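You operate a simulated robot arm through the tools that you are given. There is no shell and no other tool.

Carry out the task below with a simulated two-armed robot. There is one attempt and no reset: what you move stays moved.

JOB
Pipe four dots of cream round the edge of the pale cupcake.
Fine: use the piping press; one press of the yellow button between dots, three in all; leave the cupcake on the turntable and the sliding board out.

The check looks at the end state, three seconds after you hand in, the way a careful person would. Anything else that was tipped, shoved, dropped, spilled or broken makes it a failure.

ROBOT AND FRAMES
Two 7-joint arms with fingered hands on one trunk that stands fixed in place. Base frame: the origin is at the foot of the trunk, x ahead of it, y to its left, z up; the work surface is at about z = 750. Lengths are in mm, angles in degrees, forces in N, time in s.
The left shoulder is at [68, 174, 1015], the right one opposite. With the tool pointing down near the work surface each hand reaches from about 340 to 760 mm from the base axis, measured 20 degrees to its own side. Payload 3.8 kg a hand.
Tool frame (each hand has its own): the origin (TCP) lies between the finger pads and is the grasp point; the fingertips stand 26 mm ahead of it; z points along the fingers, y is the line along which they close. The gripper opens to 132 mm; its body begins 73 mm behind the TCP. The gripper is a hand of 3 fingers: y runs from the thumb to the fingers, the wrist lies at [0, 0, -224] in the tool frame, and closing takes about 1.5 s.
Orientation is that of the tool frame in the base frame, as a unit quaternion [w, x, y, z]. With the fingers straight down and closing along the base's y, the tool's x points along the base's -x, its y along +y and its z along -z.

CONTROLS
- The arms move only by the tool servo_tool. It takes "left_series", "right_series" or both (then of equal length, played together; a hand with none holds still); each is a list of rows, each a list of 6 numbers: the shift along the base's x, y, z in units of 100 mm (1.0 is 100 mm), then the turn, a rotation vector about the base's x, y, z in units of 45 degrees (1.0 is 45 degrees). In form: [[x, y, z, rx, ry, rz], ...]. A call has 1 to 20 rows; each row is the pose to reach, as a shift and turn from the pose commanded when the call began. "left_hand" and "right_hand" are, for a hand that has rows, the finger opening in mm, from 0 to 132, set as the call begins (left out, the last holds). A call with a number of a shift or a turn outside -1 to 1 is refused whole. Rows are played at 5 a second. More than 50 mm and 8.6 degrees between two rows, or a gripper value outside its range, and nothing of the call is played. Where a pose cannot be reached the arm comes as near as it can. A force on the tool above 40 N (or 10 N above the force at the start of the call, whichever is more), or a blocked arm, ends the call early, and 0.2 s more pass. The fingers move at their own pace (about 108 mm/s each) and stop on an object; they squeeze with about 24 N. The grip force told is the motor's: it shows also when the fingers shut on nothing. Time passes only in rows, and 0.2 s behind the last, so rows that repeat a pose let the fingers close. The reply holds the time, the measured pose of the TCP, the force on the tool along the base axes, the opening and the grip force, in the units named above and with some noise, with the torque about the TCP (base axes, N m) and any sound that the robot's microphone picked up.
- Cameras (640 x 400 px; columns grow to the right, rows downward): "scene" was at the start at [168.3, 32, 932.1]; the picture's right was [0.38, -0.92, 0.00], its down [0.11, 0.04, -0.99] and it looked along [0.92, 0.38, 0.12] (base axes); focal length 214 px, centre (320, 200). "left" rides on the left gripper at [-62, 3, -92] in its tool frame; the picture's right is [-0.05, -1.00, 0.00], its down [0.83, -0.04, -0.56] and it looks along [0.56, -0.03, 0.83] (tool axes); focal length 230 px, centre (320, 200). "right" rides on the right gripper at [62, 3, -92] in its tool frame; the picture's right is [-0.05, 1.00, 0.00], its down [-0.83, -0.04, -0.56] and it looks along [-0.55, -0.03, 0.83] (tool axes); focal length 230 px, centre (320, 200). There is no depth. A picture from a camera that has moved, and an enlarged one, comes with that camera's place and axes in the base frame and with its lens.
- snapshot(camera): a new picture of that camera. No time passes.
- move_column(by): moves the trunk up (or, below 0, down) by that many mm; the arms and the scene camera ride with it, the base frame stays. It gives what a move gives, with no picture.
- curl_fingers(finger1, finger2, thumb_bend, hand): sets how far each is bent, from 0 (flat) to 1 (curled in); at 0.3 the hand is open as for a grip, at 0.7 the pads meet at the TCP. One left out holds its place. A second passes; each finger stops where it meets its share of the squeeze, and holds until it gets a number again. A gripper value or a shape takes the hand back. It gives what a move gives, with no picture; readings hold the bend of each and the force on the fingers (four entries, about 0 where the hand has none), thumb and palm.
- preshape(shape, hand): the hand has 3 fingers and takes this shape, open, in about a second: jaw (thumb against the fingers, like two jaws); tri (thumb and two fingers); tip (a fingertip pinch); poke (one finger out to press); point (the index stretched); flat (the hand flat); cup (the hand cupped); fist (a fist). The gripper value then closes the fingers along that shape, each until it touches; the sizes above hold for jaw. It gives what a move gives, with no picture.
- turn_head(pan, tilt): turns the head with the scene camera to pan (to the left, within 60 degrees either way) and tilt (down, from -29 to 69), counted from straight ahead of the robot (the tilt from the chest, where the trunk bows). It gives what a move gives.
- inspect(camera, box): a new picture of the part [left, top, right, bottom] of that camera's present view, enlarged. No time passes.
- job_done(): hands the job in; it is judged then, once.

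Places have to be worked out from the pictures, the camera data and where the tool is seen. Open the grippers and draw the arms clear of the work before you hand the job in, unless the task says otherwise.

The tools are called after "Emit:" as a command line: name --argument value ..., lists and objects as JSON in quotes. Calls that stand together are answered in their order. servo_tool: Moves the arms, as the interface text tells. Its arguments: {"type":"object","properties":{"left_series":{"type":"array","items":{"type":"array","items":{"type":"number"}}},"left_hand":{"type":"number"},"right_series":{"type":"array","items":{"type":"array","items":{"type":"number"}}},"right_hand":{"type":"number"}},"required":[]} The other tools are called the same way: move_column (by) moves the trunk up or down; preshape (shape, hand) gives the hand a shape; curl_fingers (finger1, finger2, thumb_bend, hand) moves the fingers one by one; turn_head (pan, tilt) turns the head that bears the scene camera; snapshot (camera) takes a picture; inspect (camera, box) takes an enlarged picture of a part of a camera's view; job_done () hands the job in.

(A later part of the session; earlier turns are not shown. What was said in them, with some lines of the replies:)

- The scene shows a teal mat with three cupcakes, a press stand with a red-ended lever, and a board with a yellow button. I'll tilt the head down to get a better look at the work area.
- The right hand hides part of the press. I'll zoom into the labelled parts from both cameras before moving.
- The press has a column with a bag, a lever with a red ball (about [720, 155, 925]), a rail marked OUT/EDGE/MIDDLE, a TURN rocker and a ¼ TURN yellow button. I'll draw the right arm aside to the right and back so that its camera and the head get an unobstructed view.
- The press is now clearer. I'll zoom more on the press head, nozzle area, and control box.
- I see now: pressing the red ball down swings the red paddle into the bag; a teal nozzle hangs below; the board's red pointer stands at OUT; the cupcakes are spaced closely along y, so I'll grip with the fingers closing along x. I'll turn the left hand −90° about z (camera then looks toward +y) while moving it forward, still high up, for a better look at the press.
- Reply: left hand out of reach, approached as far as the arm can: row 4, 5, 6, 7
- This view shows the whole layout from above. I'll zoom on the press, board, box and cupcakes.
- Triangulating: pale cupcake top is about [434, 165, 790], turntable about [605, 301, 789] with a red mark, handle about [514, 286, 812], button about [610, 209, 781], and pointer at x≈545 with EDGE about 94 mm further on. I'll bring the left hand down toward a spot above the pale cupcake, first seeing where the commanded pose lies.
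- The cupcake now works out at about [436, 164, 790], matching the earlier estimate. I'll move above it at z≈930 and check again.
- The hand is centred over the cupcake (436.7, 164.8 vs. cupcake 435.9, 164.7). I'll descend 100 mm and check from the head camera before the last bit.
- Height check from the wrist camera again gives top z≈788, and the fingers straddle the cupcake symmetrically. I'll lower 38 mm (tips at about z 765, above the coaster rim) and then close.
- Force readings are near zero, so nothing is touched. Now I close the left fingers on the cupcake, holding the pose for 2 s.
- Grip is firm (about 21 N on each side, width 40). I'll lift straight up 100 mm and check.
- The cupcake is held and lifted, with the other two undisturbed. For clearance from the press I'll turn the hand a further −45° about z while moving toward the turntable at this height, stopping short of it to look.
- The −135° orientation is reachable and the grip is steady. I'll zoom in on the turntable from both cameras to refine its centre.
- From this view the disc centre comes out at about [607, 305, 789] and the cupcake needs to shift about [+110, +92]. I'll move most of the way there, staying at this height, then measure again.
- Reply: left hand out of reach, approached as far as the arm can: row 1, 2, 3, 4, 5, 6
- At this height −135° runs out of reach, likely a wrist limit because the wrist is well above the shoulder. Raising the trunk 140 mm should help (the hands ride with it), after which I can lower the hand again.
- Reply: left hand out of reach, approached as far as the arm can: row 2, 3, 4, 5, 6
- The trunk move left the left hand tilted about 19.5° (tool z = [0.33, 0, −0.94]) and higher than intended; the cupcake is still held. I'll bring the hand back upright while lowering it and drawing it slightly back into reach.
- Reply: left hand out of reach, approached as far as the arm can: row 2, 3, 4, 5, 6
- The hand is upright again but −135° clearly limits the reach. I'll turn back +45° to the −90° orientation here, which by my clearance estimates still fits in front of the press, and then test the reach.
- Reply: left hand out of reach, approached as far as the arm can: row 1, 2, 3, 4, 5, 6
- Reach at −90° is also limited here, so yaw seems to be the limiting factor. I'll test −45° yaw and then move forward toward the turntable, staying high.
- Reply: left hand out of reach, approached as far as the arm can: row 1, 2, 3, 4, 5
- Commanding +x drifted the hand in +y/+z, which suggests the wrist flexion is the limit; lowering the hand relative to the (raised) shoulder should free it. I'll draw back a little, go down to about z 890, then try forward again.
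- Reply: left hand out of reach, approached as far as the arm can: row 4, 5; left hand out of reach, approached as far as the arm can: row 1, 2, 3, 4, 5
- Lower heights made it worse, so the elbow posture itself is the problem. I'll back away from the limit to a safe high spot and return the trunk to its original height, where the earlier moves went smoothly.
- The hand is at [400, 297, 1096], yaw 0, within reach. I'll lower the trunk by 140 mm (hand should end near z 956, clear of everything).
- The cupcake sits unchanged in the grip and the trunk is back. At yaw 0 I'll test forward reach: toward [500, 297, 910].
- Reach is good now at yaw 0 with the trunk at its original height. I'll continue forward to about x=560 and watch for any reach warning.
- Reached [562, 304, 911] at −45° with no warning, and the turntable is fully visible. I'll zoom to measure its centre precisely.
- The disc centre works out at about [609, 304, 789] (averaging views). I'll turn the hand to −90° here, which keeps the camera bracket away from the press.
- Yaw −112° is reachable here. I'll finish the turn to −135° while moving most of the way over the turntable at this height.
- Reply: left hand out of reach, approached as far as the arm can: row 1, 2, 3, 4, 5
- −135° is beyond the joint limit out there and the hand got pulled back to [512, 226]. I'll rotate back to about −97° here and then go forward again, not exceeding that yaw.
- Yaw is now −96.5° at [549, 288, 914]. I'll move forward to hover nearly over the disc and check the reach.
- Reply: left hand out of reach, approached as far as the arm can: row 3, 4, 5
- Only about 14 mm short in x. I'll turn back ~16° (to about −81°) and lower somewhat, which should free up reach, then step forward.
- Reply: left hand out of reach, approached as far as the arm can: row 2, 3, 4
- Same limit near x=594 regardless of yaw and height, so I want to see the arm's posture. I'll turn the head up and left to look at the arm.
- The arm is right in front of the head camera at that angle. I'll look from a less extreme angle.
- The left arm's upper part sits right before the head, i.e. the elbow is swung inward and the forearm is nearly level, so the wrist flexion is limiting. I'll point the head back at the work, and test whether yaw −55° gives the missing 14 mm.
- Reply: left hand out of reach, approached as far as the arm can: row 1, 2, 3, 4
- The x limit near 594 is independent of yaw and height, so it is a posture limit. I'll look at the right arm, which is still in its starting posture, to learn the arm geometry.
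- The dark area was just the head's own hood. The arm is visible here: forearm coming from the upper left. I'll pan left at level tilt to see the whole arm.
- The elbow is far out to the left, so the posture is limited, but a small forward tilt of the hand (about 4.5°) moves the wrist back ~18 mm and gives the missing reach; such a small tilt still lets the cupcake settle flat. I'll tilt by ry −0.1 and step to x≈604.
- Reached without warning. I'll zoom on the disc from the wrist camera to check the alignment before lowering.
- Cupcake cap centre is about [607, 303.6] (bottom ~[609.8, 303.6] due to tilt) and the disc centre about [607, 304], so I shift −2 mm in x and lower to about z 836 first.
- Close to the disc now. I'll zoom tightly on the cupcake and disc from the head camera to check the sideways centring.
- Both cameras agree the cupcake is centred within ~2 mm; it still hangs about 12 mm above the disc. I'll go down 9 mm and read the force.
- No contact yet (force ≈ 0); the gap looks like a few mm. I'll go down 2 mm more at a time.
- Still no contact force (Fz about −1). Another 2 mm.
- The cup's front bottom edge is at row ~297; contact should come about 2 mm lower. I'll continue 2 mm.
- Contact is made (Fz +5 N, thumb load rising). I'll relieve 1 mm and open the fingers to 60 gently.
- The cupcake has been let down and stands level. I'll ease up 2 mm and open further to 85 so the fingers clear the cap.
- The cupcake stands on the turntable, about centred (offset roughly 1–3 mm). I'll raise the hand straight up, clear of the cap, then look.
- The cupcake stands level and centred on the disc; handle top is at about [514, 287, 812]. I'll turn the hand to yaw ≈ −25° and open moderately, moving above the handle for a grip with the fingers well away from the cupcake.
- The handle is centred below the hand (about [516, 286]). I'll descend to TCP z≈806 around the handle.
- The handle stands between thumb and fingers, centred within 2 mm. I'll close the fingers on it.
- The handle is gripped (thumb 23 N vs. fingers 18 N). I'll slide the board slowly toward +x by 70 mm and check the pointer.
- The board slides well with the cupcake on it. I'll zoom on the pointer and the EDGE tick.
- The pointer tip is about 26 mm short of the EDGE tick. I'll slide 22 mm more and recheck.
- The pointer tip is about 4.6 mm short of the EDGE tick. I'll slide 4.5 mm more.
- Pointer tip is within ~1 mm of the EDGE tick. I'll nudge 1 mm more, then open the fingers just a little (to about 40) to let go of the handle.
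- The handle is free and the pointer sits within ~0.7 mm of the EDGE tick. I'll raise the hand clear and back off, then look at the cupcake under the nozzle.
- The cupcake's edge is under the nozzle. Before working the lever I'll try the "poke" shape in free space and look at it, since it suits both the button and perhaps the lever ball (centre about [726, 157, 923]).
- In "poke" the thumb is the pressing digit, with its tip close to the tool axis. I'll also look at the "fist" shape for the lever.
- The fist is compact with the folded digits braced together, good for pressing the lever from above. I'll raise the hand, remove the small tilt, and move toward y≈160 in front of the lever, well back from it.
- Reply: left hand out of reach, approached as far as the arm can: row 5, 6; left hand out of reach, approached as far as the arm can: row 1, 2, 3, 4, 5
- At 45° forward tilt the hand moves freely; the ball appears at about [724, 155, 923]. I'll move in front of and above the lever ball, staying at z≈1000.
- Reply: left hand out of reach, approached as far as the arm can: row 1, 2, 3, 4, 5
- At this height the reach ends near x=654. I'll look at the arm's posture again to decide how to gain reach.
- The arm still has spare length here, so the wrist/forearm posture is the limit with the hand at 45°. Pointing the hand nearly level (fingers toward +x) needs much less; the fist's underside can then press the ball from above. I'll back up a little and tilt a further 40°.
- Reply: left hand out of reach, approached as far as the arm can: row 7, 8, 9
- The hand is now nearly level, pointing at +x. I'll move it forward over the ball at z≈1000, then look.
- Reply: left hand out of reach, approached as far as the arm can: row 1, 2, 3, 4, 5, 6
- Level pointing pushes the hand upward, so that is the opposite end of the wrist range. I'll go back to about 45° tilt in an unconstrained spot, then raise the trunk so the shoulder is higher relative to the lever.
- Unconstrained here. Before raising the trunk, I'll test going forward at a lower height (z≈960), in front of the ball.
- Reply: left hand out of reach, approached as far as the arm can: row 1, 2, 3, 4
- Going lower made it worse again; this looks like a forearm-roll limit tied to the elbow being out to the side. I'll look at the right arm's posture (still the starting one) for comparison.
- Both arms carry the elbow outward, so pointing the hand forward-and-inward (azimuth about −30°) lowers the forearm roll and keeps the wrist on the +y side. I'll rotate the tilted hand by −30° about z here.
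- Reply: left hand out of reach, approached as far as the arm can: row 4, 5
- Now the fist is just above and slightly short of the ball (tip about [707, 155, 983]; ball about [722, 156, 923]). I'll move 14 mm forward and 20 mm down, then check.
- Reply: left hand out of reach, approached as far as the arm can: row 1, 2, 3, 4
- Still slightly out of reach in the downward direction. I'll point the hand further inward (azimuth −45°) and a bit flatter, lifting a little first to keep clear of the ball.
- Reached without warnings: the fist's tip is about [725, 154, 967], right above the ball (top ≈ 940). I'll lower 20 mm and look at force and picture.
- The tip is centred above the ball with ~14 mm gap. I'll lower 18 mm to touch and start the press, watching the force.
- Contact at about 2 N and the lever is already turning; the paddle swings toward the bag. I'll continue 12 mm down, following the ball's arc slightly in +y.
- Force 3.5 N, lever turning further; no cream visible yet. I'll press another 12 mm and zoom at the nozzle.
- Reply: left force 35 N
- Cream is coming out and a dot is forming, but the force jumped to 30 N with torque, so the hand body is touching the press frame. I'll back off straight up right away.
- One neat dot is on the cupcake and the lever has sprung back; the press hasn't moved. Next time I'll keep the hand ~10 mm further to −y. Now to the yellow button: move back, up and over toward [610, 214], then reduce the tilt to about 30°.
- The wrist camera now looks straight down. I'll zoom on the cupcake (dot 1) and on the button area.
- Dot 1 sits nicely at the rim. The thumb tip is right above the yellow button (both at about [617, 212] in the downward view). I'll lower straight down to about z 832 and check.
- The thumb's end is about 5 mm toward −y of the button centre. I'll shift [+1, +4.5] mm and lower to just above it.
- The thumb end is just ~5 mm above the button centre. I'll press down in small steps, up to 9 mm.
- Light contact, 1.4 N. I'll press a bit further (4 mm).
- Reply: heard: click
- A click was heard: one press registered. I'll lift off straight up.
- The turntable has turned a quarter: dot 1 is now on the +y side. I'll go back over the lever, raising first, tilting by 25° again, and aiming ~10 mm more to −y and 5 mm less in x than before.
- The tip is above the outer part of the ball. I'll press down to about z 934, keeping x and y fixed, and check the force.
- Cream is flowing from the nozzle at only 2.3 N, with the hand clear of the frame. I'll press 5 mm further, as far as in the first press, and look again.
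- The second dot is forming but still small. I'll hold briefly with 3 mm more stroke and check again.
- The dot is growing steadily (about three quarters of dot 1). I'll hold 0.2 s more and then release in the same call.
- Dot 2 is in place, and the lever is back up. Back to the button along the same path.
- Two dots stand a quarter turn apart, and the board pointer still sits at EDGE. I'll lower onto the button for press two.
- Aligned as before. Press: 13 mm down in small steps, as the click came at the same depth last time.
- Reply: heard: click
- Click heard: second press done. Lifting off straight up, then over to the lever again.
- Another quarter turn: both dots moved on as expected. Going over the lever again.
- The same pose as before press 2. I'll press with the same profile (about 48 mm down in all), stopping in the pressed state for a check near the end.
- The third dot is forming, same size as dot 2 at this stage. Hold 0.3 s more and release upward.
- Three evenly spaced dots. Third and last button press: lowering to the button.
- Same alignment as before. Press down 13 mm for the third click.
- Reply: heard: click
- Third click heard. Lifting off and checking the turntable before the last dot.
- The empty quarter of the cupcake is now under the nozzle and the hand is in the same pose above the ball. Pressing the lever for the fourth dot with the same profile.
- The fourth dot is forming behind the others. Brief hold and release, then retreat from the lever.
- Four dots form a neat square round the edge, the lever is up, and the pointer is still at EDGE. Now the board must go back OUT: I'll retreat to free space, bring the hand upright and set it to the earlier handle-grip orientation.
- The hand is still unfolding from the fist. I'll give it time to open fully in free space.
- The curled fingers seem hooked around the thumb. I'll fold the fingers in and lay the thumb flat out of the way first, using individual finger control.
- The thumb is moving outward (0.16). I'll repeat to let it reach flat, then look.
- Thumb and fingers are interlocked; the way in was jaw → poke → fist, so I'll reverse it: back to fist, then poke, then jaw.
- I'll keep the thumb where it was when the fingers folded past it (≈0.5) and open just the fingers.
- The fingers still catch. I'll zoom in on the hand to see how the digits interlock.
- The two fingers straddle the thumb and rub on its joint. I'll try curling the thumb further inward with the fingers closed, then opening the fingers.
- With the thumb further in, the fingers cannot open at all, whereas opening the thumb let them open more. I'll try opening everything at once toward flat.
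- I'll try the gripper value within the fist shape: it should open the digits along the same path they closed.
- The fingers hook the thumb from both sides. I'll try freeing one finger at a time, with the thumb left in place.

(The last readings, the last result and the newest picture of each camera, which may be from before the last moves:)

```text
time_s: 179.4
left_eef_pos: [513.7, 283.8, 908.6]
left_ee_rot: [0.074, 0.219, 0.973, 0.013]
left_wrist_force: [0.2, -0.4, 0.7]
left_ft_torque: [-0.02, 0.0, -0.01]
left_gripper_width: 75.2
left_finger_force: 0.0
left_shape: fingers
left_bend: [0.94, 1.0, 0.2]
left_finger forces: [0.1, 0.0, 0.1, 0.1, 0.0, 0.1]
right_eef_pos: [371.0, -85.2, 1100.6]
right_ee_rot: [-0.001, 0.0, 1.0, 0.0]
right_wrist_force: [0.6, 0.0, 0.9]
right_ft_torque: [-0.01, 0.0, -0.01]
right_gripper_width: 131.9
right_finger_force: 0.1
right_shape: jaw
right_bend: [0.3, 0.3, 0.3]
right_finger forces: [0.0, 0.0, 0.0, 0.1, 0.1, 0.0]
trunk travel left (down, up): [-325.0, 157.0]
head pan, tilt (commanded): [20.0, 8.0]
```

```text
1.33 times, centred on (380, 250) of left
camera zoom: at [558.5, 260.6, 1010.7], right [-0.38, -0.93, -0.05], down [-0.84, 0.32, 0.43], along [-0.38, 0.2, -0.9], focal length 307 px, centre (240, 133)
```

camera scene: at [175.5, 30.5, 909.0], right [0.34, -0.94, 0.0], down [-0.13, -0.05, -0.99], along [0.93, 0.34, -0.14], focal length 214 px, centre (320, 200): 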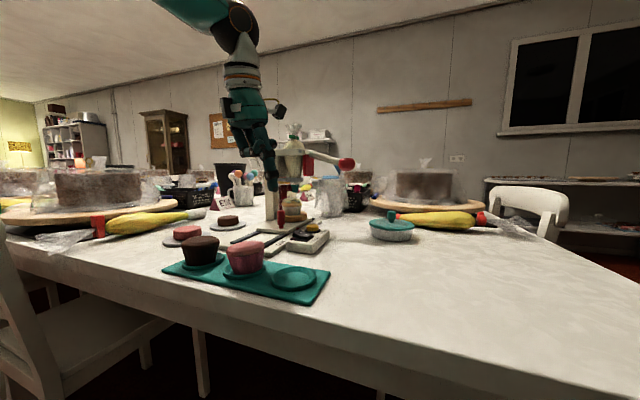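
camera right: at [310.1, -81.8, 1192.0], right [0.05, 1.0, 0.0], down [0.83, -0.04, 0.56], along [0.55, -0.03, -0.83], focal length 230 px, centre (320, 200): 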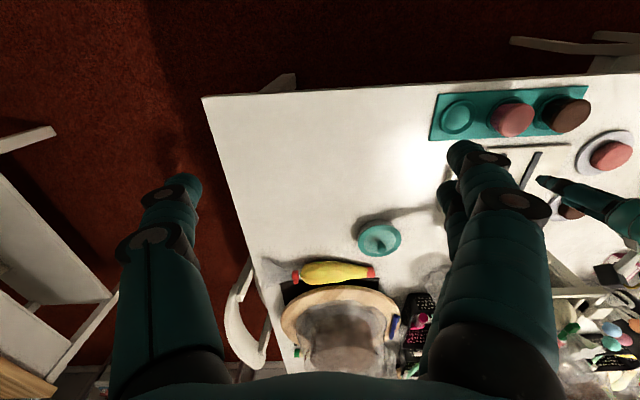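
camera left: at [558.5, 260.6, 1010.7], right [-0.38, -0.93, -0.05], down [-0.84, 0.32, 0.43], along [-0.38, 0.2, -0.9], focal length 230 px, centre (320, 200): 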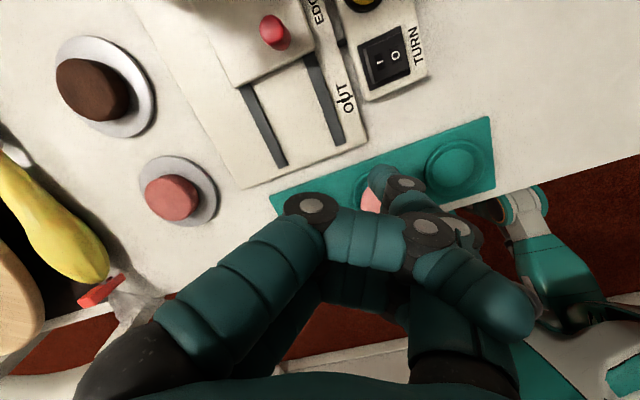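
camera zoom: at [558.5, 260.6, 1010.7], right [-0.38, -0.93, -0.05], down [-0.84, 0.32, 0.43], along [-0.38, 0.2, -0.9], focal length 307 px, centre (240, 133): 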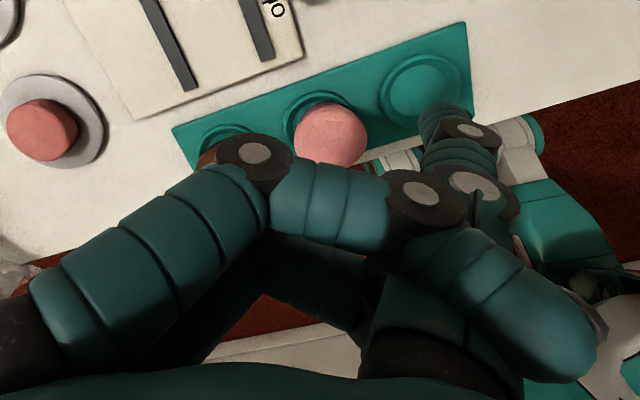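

Shapes that keep the finger base bent but straighten the outer joints could unhook it. I'll try "tip".

Emit:
preshape --hand "left" --shape "tip"

Emit:
inspect --camera "left" --box '[200, 100, 560, 400]'

Emit:
preshape --hand "left" --shape "flat"

Emit:
inspect --camera "left" --box '[200, 100, 560, 400]'

```text
time_s: 180.3
left_eef_pos: [514.9, 282.9, 909.1]
left_ee_rot: [0.074, 0.219, 0.973, 0.013]
left_wrist_force: [-0.5, 0.4, -0.1]
left_ft_torque: [-0.01, 0.04, -0.04]
left_gripper_width: 58.6
left_finger_force: 0.1
left_shape: tip
left_bend: [0.86, 0.92, 0.3]
left_finger forces: [0.0, 0.0, 0.0, 0.0, 0.1, 0.0]
right_eef_pos: [371.7, -85.4, 1101.0]
right_ee_rot: [0.0, 0.0, 1.0, -0.001]
right_wrist_force: [-1.1, 0.4, 0.2]
right_ft_torque: [-0.06, 0.0, 0.0]
right_gripper_width: 131.8
right_finger_force: 0.0
right_shape: jaw
right_bend: [0.3, 0.3, 0.3]
right_finger forces: [0.0, 0.0, 0.0, 0.0, 0.0, 0.1]
trunk travel left (down, up): [-325.0, 157.0]
head pan, tilt (commanded): [20.0, 8.0]
```

```text
1.33 times, centred on (380, 250) of left
camera zoom: at [558.5, 260.6, 1010.7], right [-0.38, -0.93, -0.05], down [-0.84, 0.32, 0.43], along [-0.38, 0.2, -0.9], focal length 307 px, centre (240, 133)
```

zoom: 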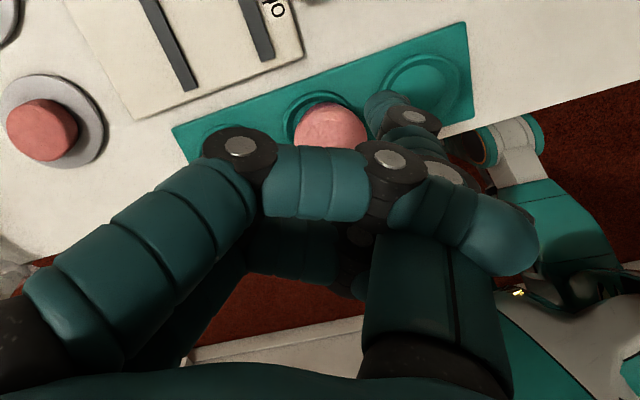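

```text
time_s: 181.2
left_eef_pos: [515.2, 283.8, 909.3]
left_ee_rot: [0.074, 0.218, 0.973, 0.013]
left_wrist_force: [0.2, 0.9, 0.2]
left_ft_torque: [0.01, -0.01, 0.0]
left_gripper_width: 126.1
left_finger_force: 0.1
left_shape: flat
left_bend: [0.21, 0.21, 0.16]
left_finger forces: [0.1, 0.0, 0.0, 0.0, 0.0, 0.0]
right_eef_pos: [371.7, -84.8, 1099.4]
right_ee_rot: [0.001, 0.0, 1.0, 0.0]
right_wrist_force: [-0.4, -0.4, -0.4]
right_ft_torque: [0.0, -0.01, -0.03]
right_gripper_width: 132.1
right_finger_force: 0.1
right_shape: jaw
right_bend: [0.3, 0.3, 0.3]
right_finger forces: [0.0, 0.0, 0.0, 0.1, 0.0, 0.1]
trunk travel left (down, up): [-325.0, 157.0]
head pan, tilt (commanded): [20.0, 8.0]
```

```text
1.33 times, centred on (380, 250) of left
camera zoom: at [558.5, 260.6, 1010.7], right [-0.38, -0.93, -0.05], down [-0.84, 0.32, 0.43], along [-0.38, 0.2, -0.9], focal length 307 px, centre (240, 133)
```

zoom: 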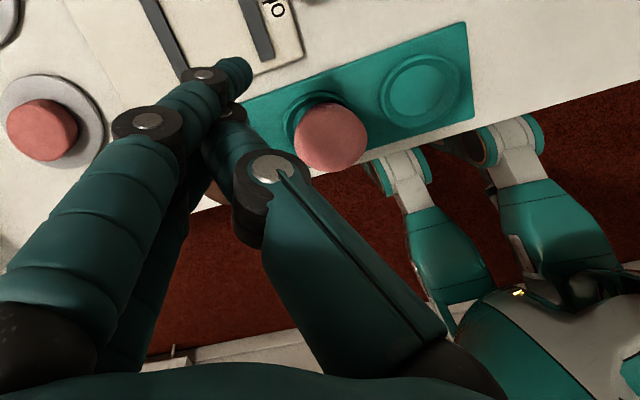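

"Flat" freed the fingers. I'll let it finish and look again.

Emit:
preshape --hand "left" --shape "flat"

Emit:
inspect --camera "left" --box '[100, 60, 580, 400]'

```text
time_s: 182.1
left_eef_pos: [514.6, 283.5, 910.2]
left_ee_rot: [0.074, 0.219, 0.973, 0.012]
left_wrist_force: [-0.3, -0.8, 0.3]
left_ft_torque: [-0.02, -0.03, 0.01]
left_gripper_width: 126.0
left_finger_force: 0.1
left_shape: flat
left_bend: [0.21, 0.21, 0.16]
left_finger forces: [0.1, 0.1, 0.0, 0.0, 0.0, 0.1]
right_eef_pos: [371.5, -85.2, 1100.3]
right_ee_rot: [0.0, 0.0, 1.0, -0.001]
right_wrist_force: [-0.4, -0.6, -0.2]
right_ft_torque: [-0.01, 0.01, -0.02]
right_gripper_width: 131.8
right_finger_force: 0.0
right_shape: jaw
right_bend: [0.3, 0.3, 0.3]
right_finger forces: [0.0, 0.1, 0.0, 0.0, 0.1, 0.0]
trunk travel left (down, up): [-325.0, 157.0]
head pan, tilt (commanded): [20.0, 8.0]
```

```text
1.18 times, centred on (340, 230) of left
camera zoom: at [558.5, 260.6, 1010.7], right [-0.38, -0.93, -0.05], down [-0.84, 0.32, 0.43], along [-0.38, 0.2, -0.9], focal length 271 px, centre (296, 165)
```

zoom: 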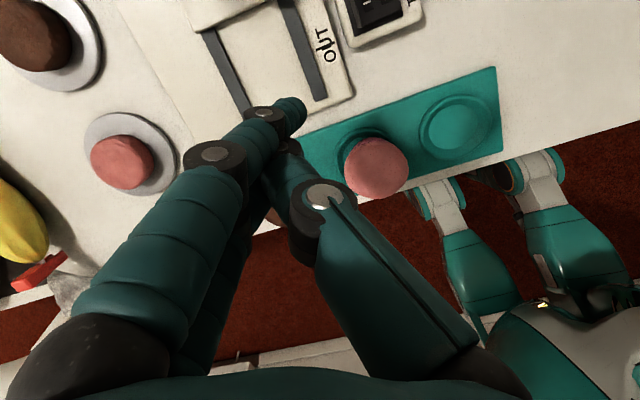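

Now from flat, the ordinary jaw shape should open freely.

Emit:
preshape --hand "left" --shape "jaw"

Emit:
inspect --camera "left" --box '[100, 60, 580, 400]'

```text
time_s: 183.0
left_eef_pos: [515.1, 281.8, 909.7]
left_ee_rot: [0.073, 0.218, 0.973, 0.013]
left_wrist_force: [-0.1, 0.4, -0.4]
left_ft_torque: [-0.01, -0.02, -0.02]
left_gripper_width: 131.7
left_finger_force: 0.0
left_shape: jaw
left_bend: [0.3, 0.3, 0.3]
left_finger forces: [0.0, 0.1, 0.1, 0.0, 0.0, 0.1]
right_eef_pos: [371.6, -85.2, 1100.8]
right_ee_rot: [0.0, 0.001, 1.0, 0.001]
right_wrist_force: [-0.6, 0.0, -0.3]
right_ft_torque: [-0.01, 0.0, 0.0]
right_gripper_width: 132.1
right_finger_force: 0.1
right_shape: jaw
right_bend: [0.3, 0.3, 0.3]
right_finger forces: [0.0, 0.0, 0.0, 0.0, 0.0, 0.0]
trunk travel left (down, up): [-325.0, 157.0]
head pan, tilt (commanded): [20.0, 8.0]
```

```text
1.18 times, centred on (340, 230) of left
camera zoom: at [558.5, 260.6, 1010.7], right [-0.38, -0.93, -0.05], down [-0.84, 0.32, 0.43], along [-0.38, 0.2, -0.9], focal length 271 px, centre (296, 165)
```

zoom: 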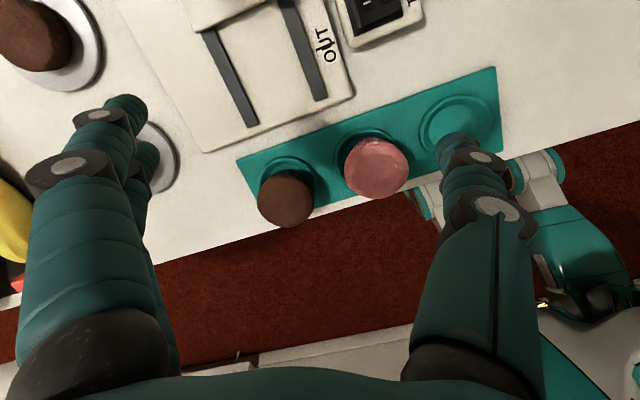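

The hand is open and normal again. I'll set the opening to 80, come down in front of the handle at x≈545, and then approach it horizontally at low height, so the wrist camera stays below the lever's pivot knob.

Emit:
servo_tool --left_series '[[0.1, 0.03, 0, 0, 0, 0], [0.3, 0.03, -0.2, 0, 0, 0], [0.3, 0.03, -0.5, 0, 0, 0], [0.3, 0.03, -0.8, 0, 0, 0], [0.3, 0.03, -0.95, 0, 0, 0], [0.3, 0.03, -0.95, 0, 0, 0]]' --left_hand 80

Emit:
snapshot --camera "left"

Emit:
inspect --camera "scene" --box '[250, 120, 370, 240]'

```text
time_s: 184.4
left_eef_pos: [545.2, 286.0, 815.6]
left_ee_rot: [0.073, 0.219, 0.973, 0.012]
left_wrist_force: [0.1, -0.4, -0.5]
left_ft_torque: [-0.01, -0.03, -0.02]
left_gripper_width: 80.2
left_finger_force: 0.2
left_shape: jaw
left_bend: [0.71, 0.71, 0.71]
left_finger forces: [0.1, 0.0, 0.1, 0.1, 0.0, 0.0]
right_eef_pos: [371.4, -84.8, 1101.3]
right_ee_rot: [0.0, 0.0, 1.0, -0.001]
right_wrist_force: [0.5, 0.3, -0.2]
right_ft_torque: [-0.01, 0.0, -0.01]
right_gripper_width: 132.0
right_finger_force: 0.1
right_shape: jaw
right_bend: [0.3, 0.3, 0.3]
right_finger forces: [0.0, 0.1, 0.1, 0.0, 0.1, 0.0]
trunk travel left (down, up): [-325.0, 157.0]
head pan, tilt (commanded): [20.0, 8.0]
```

```text
taken
camera left: at [588.6, 263.0, 916.2], right [-0.38, -0.92, -0.05], down [-0.84, 0.32, 0.43], along [-0.38, 0.2, -0.9], focal length 230 px, centre (320, 200)
```

left: 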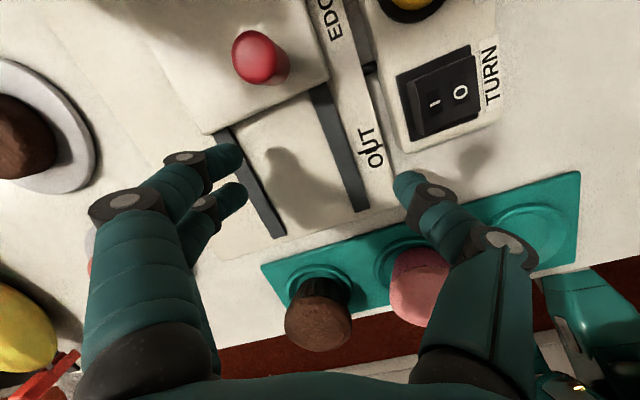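

```text
3.33 times, centred on (310, 180) of scene
camera zoom: at [175.5, 30.4, 909.1], right [0.34, -0.94, 0.0], down [-0.13, -0.05, -0.99], along [0.93, 0.34, -0.14], focal length 715 px, centre (353, 267)
```

zoom: 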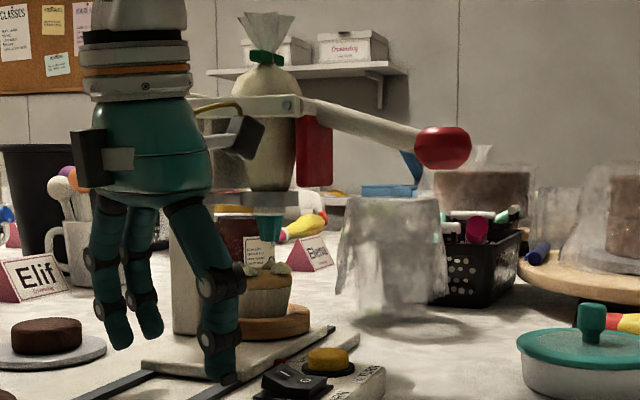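

The handle is at about [610, 286]; the hand stands 65 mm before it with the fingers to either side. I'll move forward over it horizontally.

Emit:
servo_tool --left_series '[[0.12, 0, -0.03, 0, 0, 0], [0.25, 0, -0.07, 0, 0, 0], [0.38, 0, -0.07, 0, 0, 0], [0.5, 0, -0.07, 0, 0, 0], [0.6, 0, -0.07, 0, 0, 0], [0.64, 0, -0.07, 0, 0, 0], [0.64, 0, -0.07, 0, 0, 0]]'

Emit:
snapshot --camera "left"

Emit:
inspect --camera "scene" --box '[250, 120, 370, 240]'

```text
time_s: 186.0
left_eef_pos: [608.7, 286.3, 806.7]
left_ee_rot: [0.074, 0.218, 0.973, 0.013]
left_wrist_force: [0.4, -0.5, -0.4]
left_ft_torque: [0.02, 0.0, -0.01]
left_gripper_width: 80.6
left_finger_force: 0.1
left_shape: jaw
left_bend: [0.71, 0.71, 0.71]
left_finger forces: [0.0, 0.1, 0.0, 0.1, 0.1, 0.0]
right_eef_pos: [372.6, -85.1, 1099.6]
right_ee_rot: [0.0, 0.001, 1.0, 0.0]
right_wrist_force: [-0.6, 0.3, -0.1]
right_ft_torque: [0.0, 0.0, -0.02]
right_gripper_width: 132.2
right_finger_force: 0.0
right_shape: jaw
right_bend: [0.3, 0.3, 0.3]
right_finger forces: [0.1, 0.1, 0.0, 0.0, 0.0, 0.1]
trunk travel left (down, up): [-325.0, 157.0]
head pan, tilt (commanded): [20.0, 8.0]
```

```text
taken
camera left: at [652.5, 264.0, 908.7], right [-0.38, -0.93, -0.05], down [-0.84, 0.32, 0.43], along [-0.38, 0.2, -0.9], focal length 230 px, centre (320, 200)
```

left: 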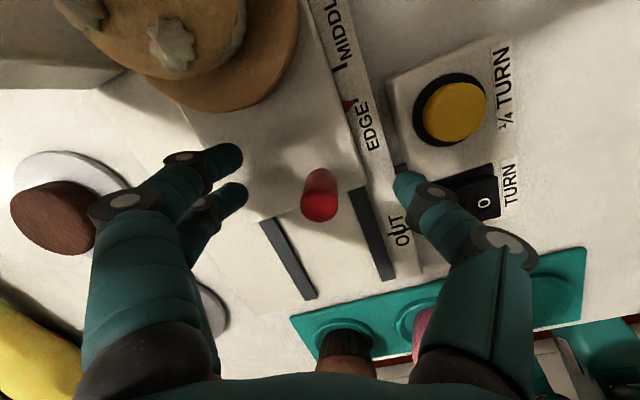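

```text
3.33 times, centred on (310, 180) of scene
camera zoom: at [175.5, 30.5, 909.1], right [0.34, -0.94, 0.0], down [-0.13, -0.05, -0.99], along [0.93, 0.34, -0.14], focal length 715 px, centre (353, 267)
```

zoom: 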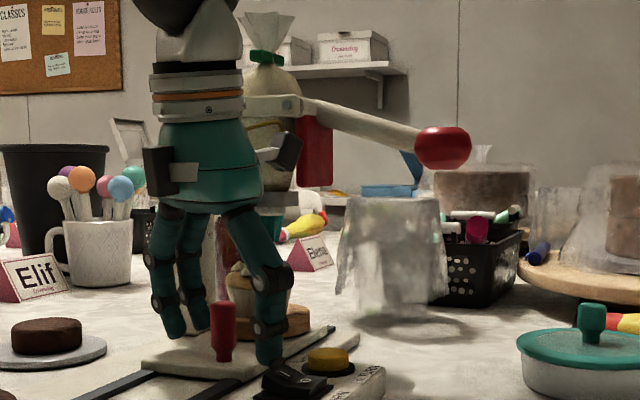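

The handle is between thumb and fingers again, with zero contact force. Closing on it.

Emit:
servo_tool --left_series '[[0, 0, 0, 0, 0, 0], [0, 0, 0, 0, 0, 0], [0, 0, 0, 0, 0, 0], [0, 0, 0, 0, 0, 0], [0, 0, 0, 0, 0, 0], [0, 0, 0, 0, 0, 0]]' --left_hand 8

Emit:
snapshot --camera "left"

```text
time_s: 187.4
left_eef_pos: [609.2, 286.0, 806.8]
left_ee_rot: [0.074, 0.219, 0.973, 0.012]
left_wrist_force: [0.5, -5.9, -4.4]
left_ft_torque: [-0.07, 0.03, 0.0]
left_gripper_width: 4.8
left_finger_force: 23.4
left_shape: jaw
left_bend: [0.7, 0.71, 0.7]
left_finger forces: [8.5, 11.7, 0.1, 0.1, 23.1, 0.1]
right_eef_pos: [370.8, -85.7, 1099.5]
right_ee_rot: [0.0, 0.0, 1.0, 0.0]
right_wrist_force: [0.5, 0.2, -0.2]
right_ft_torque: [0.03, 0.01, 0.02]
right_gripper_width: 131.9
right_finger_force: 0.0
right_shape: jaw
right_bend: [0.3, 0.3, 0.3]
right_finger forces: [0.0, 0.0, 0.0, 0.0, 0.0, 0.1]
trunk travel left (down, up): [-325.0, 157.0]
head pan, tilt (commanded): [20.0, 8.0]
```

```text
taken
camera left: at [652.5, 263.0, 908.4], right [-0.38, -0.92, -0.05], down [-0.84, 0.32, 0.43], along [-0.38, 0.2, -0.9], focal length 230 px, centre (320, 200)
```

left: 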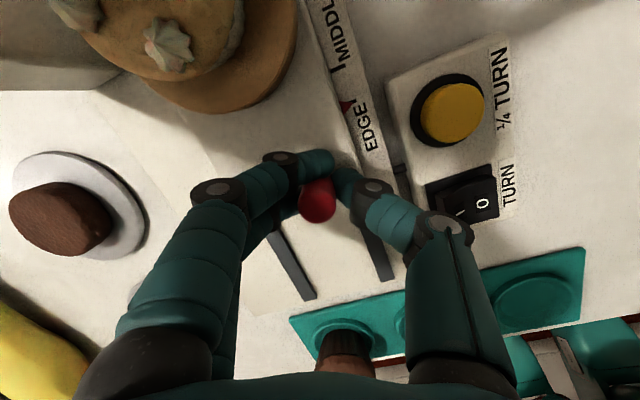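

The handle is gripped. I'll slide the board slowly back by 90 mm toward OUT.

Emit:
servo_tool --left_series '[[-0.02, 0, 0, 0, 0, 0], [-0.06, 0, 0, 0, 0, 0], [-0.12, 0, 0, 0, 0, 0], [-0.18, 0, 0, 0, 0, 0], [-0.25, 0, 0, 0, 0, 0], [-0.32, 0, 0, 0, 0, 0], [-0.39, 0, 0, 0, 0, 0], [-0.46, 0, 0, 0, 0, 0], [-0.53, 0, 0, 0, 0, 0], [-0.6, 0, 0, 0, 0, 0], [-0.67, 0, 0, 0, 0, 0], [-0.74, 0, 0, 0, 0, 0], [-0.81, 0, 0, 0, 0, 0], [-0.87, 0, 0, 0, 0, 0], [-0.9, 0, 0, 0, 0, 0], [-0.9, 0, 0, 0, 0, 0]]'

Emit:
snapshot --camera "left"

Emit:
inspect --camera "left" --box '[280, 40, 420, 180]'

Emit:
inspect --camera "scene" --box '[250, 120, 370, 240]'

```text
time_s: 190.8
left_eef_pos: [518.7, 286.1, 807.5]
left_ee_rot: [0.074, 0.218, 0.973, 0.013]
left_wrist_force: [0.9, -8.4, -5.5]
left_ft_torque: [-0.14, 0.07, 0.02]
left_gripper_width: 4.8
left_finger_force: 24.1
left_shape: jaw
left_bend: [0.7, 0.71, 0.7]
left_finger forces: [9.4, 11.6, 0.0, 0.0, 24.9, 0.0]
right_eef_pos: [371.6, -86.7, 1099.7]
right_ee_rot: [0.0, 0.0, 1.0, 0.001]
right_wrist_force: [1.1, -0.2, -0.6]
right_ft_torque: [0.01, 0.03, 0.0]
right_gripper_width: 131.8
right_finger_force: 0.0
right_shape: jaw
right_bend: [0.3, 0.3, 0.3]
right_finger forces: [0.0, 0.0, 0.1, 0.1, 0.0, 0.1]
trunk travel left (down, up): [-325.0, 157.0]
head pan, tilt (commanded): [20.0, 8.0]
```

```text
taken
camera left: at [562.8, 263.3, 908.7], right [-0.38, -0.93, -0.05], down [-0.84, 0.32, 0.43], along [-0.38, 0.2, -0.9], focal length 230 px, centre (320, 200)
```

left: 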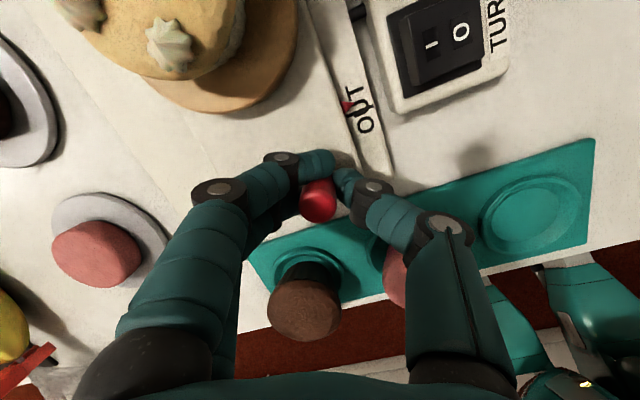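

```text
2.86 times, centred on (350, 110) of left
camera zoom: at [562.8, 263.3, 908.7], right [-0.38, -0.93, -0.05], down [-0.84, 0.32, 0.43], along [-0.38, 0.2, -0.9], focal length 657 px, centre (234, 457)
```

zoom: 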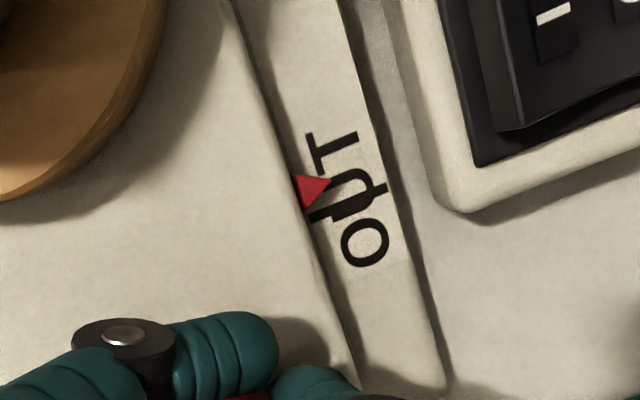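

```text
3.33 times, centred on (310, 180) of scene
camera zoom: at [175.9, 30.0, 909.0], right [0.34, -0.94, 0.0], down [-0.13, -0.05, -0.99], along [0.93, 0.34, -0.14], focal length 715 px, centre (353, 267)
```

zoom: 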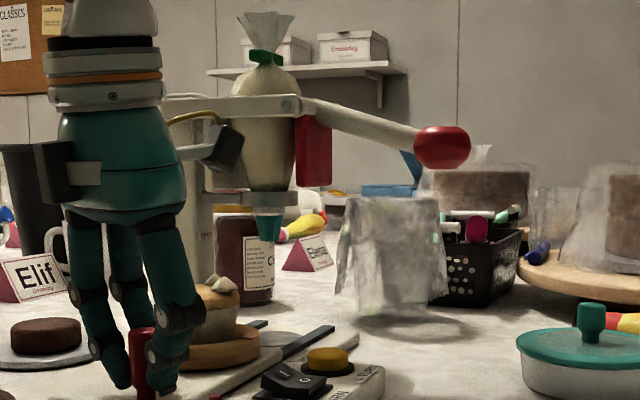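

The pointer is about 5 mm short of the OUT tick (originally the handle was at x≈514; now 518.7). I'll pull 5 mm more.

Emit:
servo_tool --left_series '[[-0.015, 0, 0, 0, 0, 0], [-0.035, 0, 0, 0, 0, 0], [-0.05, 0, 0, 0, 0, 0], [-0.05, 0, 0, 0, 0, 0]]'

Emit:
inspect --camera "left" --box '[280, 40, 420, 180]'

```text
time_s: 191.8
left_eef_pos: [512.7, 286.5, 807.7]
left_ee_rot: [0.074, 0.219, 0.973, 0.012]
left_wrist_force: [-1.1, -7.8, -5.4]
left_ft_torque: [-0.16, 0.08, 0.0]
left_gripper_width: 4.6
left_finger_force: 23.7
left_shape: jaw
left_bend: [0.7, 0.71, 0.7]
left_finger forces: [8.9, 12.2, 0.0, 0.1, 25.0, 0.0]
right_eef_pos: [372.0, -85.1, 1100.5]
right_ee_rot: [0.0, 0.0, 1.0, -0.001]
right_wrist_force: [-0.9, -0.6, 0.2]
right_ft_torque: [0.03, 0.01, 0.0]
right_gripper_width: 131.8
right_finger_force: 0.0
right_shape: jaw
right_bend: [0.3, 0.3, 0.3]
right_finger forces: [0.0, 0.0, 0.0, 0.0, 0.0, 0.0]
trunk travel left (down, up): [-325.0, 157.0]
head pan, tilt (commanded): [20.0, 8.0]
```

```text
2.86 times, centred on (350, 110) of left
camera zoom: at [557.2, 263.2, 908.6], right [-0.38, -0.93, -0.05], down [-0.84, 0.32, 0.43], along [-0.38, 0.2, -0.9], focal length 657 px, centre (234, 457)
```

zoom: 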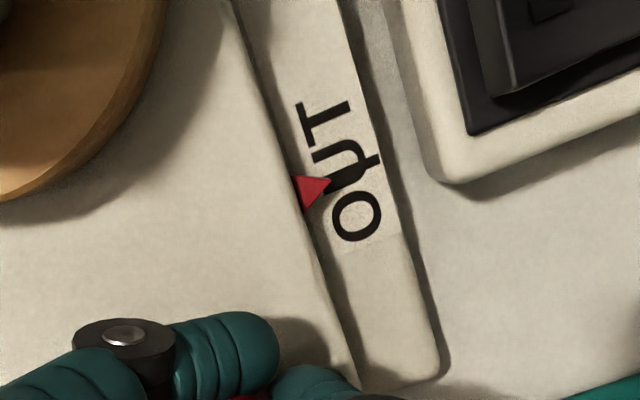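

The pointer now sits on the OUT tick. I'll release the handle and lift straight up.

Emit:
servo_tool --left_series '[[0, 0, 0, 0, 0, 0], [0, 0, 0, 0, 0, 0], [0, 0, 0, 0, 0, 0], [0, 0, 0, 0, 0, 0]]' --left_hand 65

Emit:
servo_tool --left_series '[[0, 0, 0.2, 0, 0, 0], [0, 0, 0.45, 0, 0, 0], [0, 0, 0.7, 0, 0, 0], [0, 0, 1.0, 0, 0, 0], [0, 0, 1.0, 0, 0, 0]]'

Emit:
servo_tool --left_series '[[-0.2, 0, 0.3, 0, 0, 0], [-0.5, 0, 0.5, 0, 0.06, 0], [-0.8, 0.1, 0.8, 0, 0.12, 0], [-1.0, 0.2, 1.0, 0, 0.18, 0], [-1.0, 0.2, 1.0, 0, 0.18, 0]]' --left_hand 130

Emit:
snapshot --camera "left"

Emit:
snapshot --camera "scene"

Emit:
inspect --camera "scene" --box '[250, 120, 370, 240]'

```text
time_s: 192.8
left_eef_pos: [514.2, 285.9, 806.8]
left_ee_rot: [0.074, 0.217, 0.973, 0.013]
left_wrist_force: [0.0, 0.6, 0.1]
left_ft_torque: [0.01, 0.02, 0.01]
left_gripper_width: 64.2
left_finger_force: 0.2
left_shape: jaw
left_bend: [0.73, 0.73, 0.7]
left_finger forces: [0.1, 0.0, 0.0, 0.0, 0.0, 0.0]
right_eef_pos: [371.0, -85.1, 1099.2]
right_ee_rot: [-0.001, 0.0, 1.0, 0.0]
right_wrist_force: [0.5, -0.2, 0.1]
right_ft_torque: [0.02, 0.02, -0.01]
right_gripper_width: 132.1
right_finger_force: 0.1
right_shape: jaw
right_bend: [0.3, 0.3, 0.3]
right_finger forces: [0.0, 0.0, 0.0, 0.0, 0.1, 0.0]
trunk travel left (down, up): [-325.0, 157.0]
head pan, tilt (commanded): [20.0, 8.0]
```

```text
time_s: 194.0
left_eef_pos: [512.7, 286.6, 907.8]
left_ee_rot: [0.073, 0.22, 0.973, 0.013]
left_wrist_force: [0.1, -0.6, 0.3]
left_ft_torque: [0.01, -0.01, -0.04]
left_gripper_width: 64.5
left_finger_force: 0.0
left_shape: jaw
left_bend: [0.73, 0.73, 0.7]
left_finger forces: [0.0, 0.1, 0.0, 0.0, 0.0, 0.0]
right_eef_pos: [371.5, -85.1, 1099.8]
right_ee_rot: [0.0, 0.0, 1.0, 0.0]
right_wrist_force: [-0.6, 0.1, 0.2]
right_ft_torque: [-0.01, 0.0, 0.01]
right_gripper_width: 132.2
right_finger_force: 0.2
right_shape: jaw
right_bend: [0.3, 0.3, 0.3]
right_finger forces: [0.1, 0.0, 0.0, 0.1, 0.0, 0.1]
trunk travel left (down, up): [-325.0, 157.0]
head pan, tilt (commanded): [20.0, 8.0]
```

```text
time_s: 195.2
left_eef_pos: [412.7, 306.7, 1007.7]
left_ee_rot: [0.004, 0.218, 0.976, -0.003]
left_wrist_force: [0.9, -0.8, 0.2]
left_ft_torque: [-0.02, 0.0, 0.01]
left_gripper_width: 130.1
left_finger_force: 0.0
left_shape: jaw
left_bend: [0.33, 0.33, 0.32]
left_finger forces: [0.0, 0.0, 0.0, 0.1, 0.1, 0.1]
right_eef_pos: [372.2, -84.9, 1100.7]
right_ee_rot: [0.0, 0.0, 1.0, 0.0]
right_wrist_force: [0.7, 0.3, -0.8]
right_ft_torque: [0.03, 0.02, -0.03]
right_gripper_width: 131.7
right_finger_force: 0.1
right_shape: jaw
right_bend: [0.3, 0.3, 0.3]
right_finger forces: [0.0, 0.1, 0.1, 0.0, 0.0, 0.0]
trunk travel left (down, up): [-325.0, 157.0]
head pan, tilt (commanded): [20.0, 8.0]
```

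```text
taken
camera left: at [470.8, 284.1, 1101.4], right [-0.38, -0.93, 0.0], down [-0.77, 0.32, 0.55], along [-0.51, 0.2, -0.84], focal length 230 px, centre (320, 200)
```

left: 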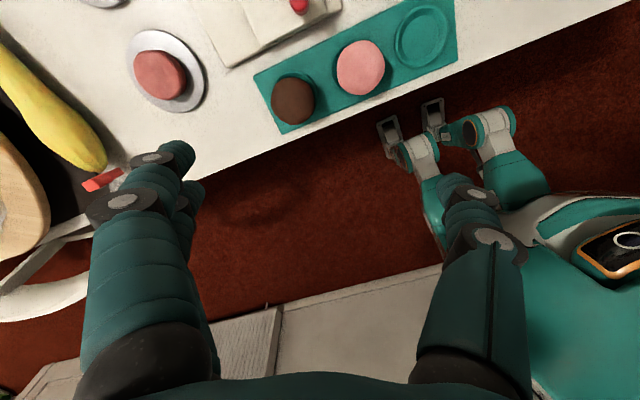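

```text
taken
camera scene: at [175.5, 30.5, 909.0], right [0.34, -0.94, 0.0], down [-0.13, -0.05, -0.99], along [0.93, 0.34, -0.14], focal length 214 px, centre (320, 200)
```

scene: 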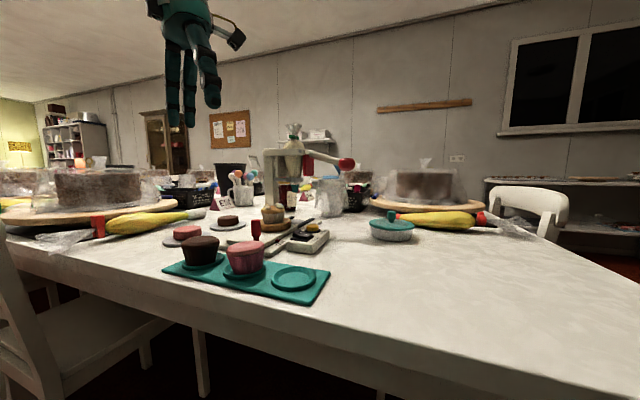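

```text
3.33 times, centred on (310, 180) of scene
camera zoom: at [175.5, 30.5, 909.0], right [0.34, -0.94, 0.0], down [-0.13, -0.05, -0.99], along [0.93, 0.34, -0.14], focal length 715 px, centre (353, 267)
```

zoom: 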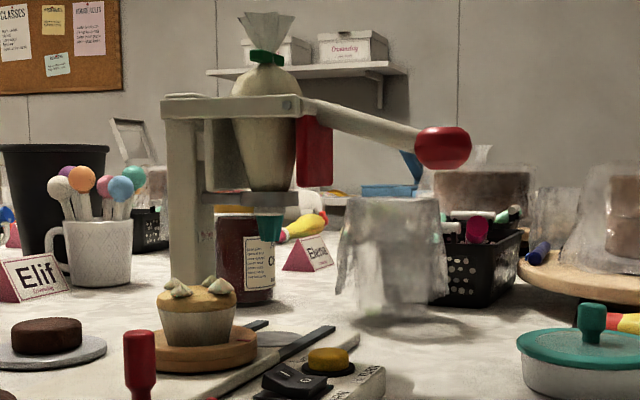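

The decorated cupcake stands on the turntable with four dots, the board is out and the lever is up. I'll draw the left arm further back and up toward its starting place and take a last close look.

Emit:
servo_tool --left_series '[[-0.2, 0, 0.3, 0, 0, 0], [-0.4, 0, 0.6, 0, 0, 0.1], [-0.6, 0, 0.8, 0, 0, 0.25], [-0.8, 0, 1.0, 0, 0, 0.4], [-0.8, 0, 1.0, 0, 0, 0.5], [-0.8, 0, 1.0, 0, 0, 0.5]]' --left_hand 132

Emit:
turn_head --pan 22 --tilt 15

Emit:
snapshot --camera "scene"

Emit:
inspect --camera "scene" --box '[260, 130, 360, 220]'

Emit:
snapshot --camera "right"

```text
time_s: 196.6
left_eef_pos: [334.6, 306.3, 1107.9]
left_ee_rot: [0.005, 0.024, 1.0, -0.002]
left_wrist_force: [0.1, -0.7, 0.2]
left_ft_torque: [-0.01, 0.02, -0.03]
left_gripper_width: 131.6
left_finger_force: 0.1
left_shape: jaw
left_bend: [0.3, 0.3, 0.3]
left_finger forces: [0.1, 0.0, 0.1, 0.0, 0.0, 0.0]
right_eef_pos: [370.7, -85.7, 1100.1]
right_ee_rot: [0.0, 0.0, 1.0, 0.0]
right_wrist_force: [-0.7, 0.3, -0.1]
right_ft_torque: [0.0, -0.01, 0.04]
right_gripper_width: 131.8
right_finger_force: 0.0
right_shape: jaw
right_bend: [0.3, 0.3, 0.3]
right_finger forces: [0.1, 0.0, 0.1, 0.0, 0.1, 0.0]
trunk travel left (down, up): [-325.0, 157.0]
head pan, tilt (commanded): [20.0, 8.0]
```

```text
time_s: 197.3
left_eef_pos: [334.1, 306.6, 1106.6]
left_ee_rot: [0.005, 0.025, 1.0, -0.002]
left_wrist_force: [-0.8, 0.4, 0.0]
left_ft_torque: [-0.01, 0.0, -0.02]
left_gripper_width: 131.9
left_finger_force: 0.1
left_shape: jaw
left_bend: [0.3, 0.3, 0.3]
left_finger forces: [0.0, 0.0, 0.1, 0.1, 0.0, 0.0]
right_eef_pos: [371.4, -83.9, 1100.9]
right_ee_rot: [-0.001, 0.0, 1.0, 0.0]
right_wrist_force: [-0.9, 0.7, 0.1]
right_ft_torque: [0.0, 0.0, -0.01]
right_gripper_width: 132.0
right_finger_force: 0.1
right_shape: jaw
right_bend: [0.3, 0.3, 0.3]
right_finger forces: [0.0, 0.0, 0.1, 0.0, 0.0, 0.1]
trunk travel left (down, up): [-325.0, 157.0]
head pan, tilt (commanded): [22.0, 15.0]
```

```text
taken
camera scene: at [175.1, 33.8, 897.7], right [0.37, -0.93, 0.0], down [-0.24, -0.1, -0.97], along [0.9, 0.36, -0.26], focal length 214 px, centre (320, 200)
```

scene: 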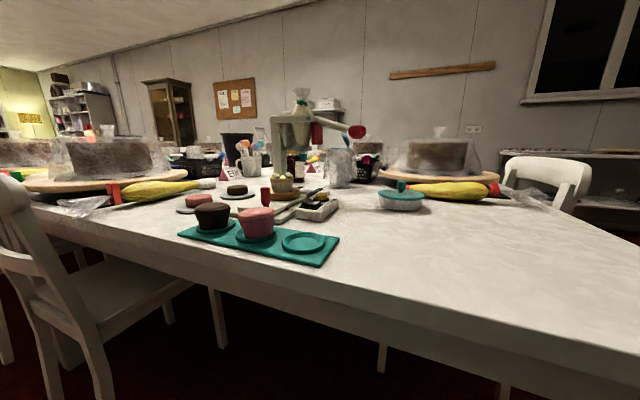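

```text
4.44 times, centred on (310, 175) of scene
camera zoom: at [175.1, 33.8, 897.7], right [0.37, -0.93, 0.0], down [-0.24, -0.1, -0.97], along [0.9, 0.36, -0.26], focal length 953 px, centre (364, 311)
```

zoom: 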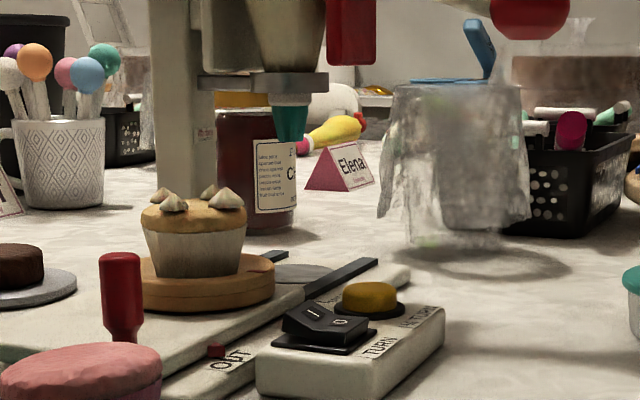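

```text
taken
camera right: at [309.9, -81.8, 1192.1], right [0.05, 1.0, 0.0], down [0.83, -0.04, 0.56], along [0.55, -0.03, -0.83], focal length 230 px, centre (320, 200)
```

right: 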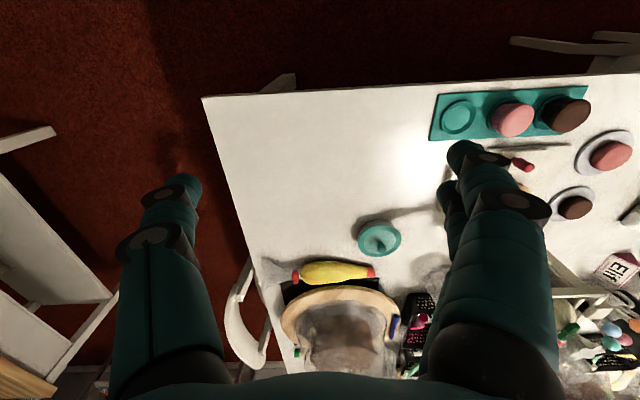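

The final pictures show four cream dots round the edge of the pale cupcake and the pointer at OUT. The rocker is untouched, nothing else has been disturbed, and both hands are open and clear. There were three button clicks in all, one between each pair of dots, so I'm handing in the job.

Emit:
job_done

```text
The job is handed in.
```

The pale cupcake has four cream dots evenly spaced round its edge. It is on the turntable, with the sliding board back at the OUT mark.

- **Button:** I pressed the yellow button three times, once between each pair of dots, and heard one click each time. I did not touch the TURN switch.
- **Contact with the press:** During the first lever push, the back of the left hand pressed against the press frame at about 30 N. I backed off at once, and later pictures showed the press had not moved. The other three pushes stayed clear of the frame.
- **Dot size:** The first dot is slightly larger than the other three.
- **Finish:** The other cupcakes and tools look undisturbed. Both hands are open and clear of the table.
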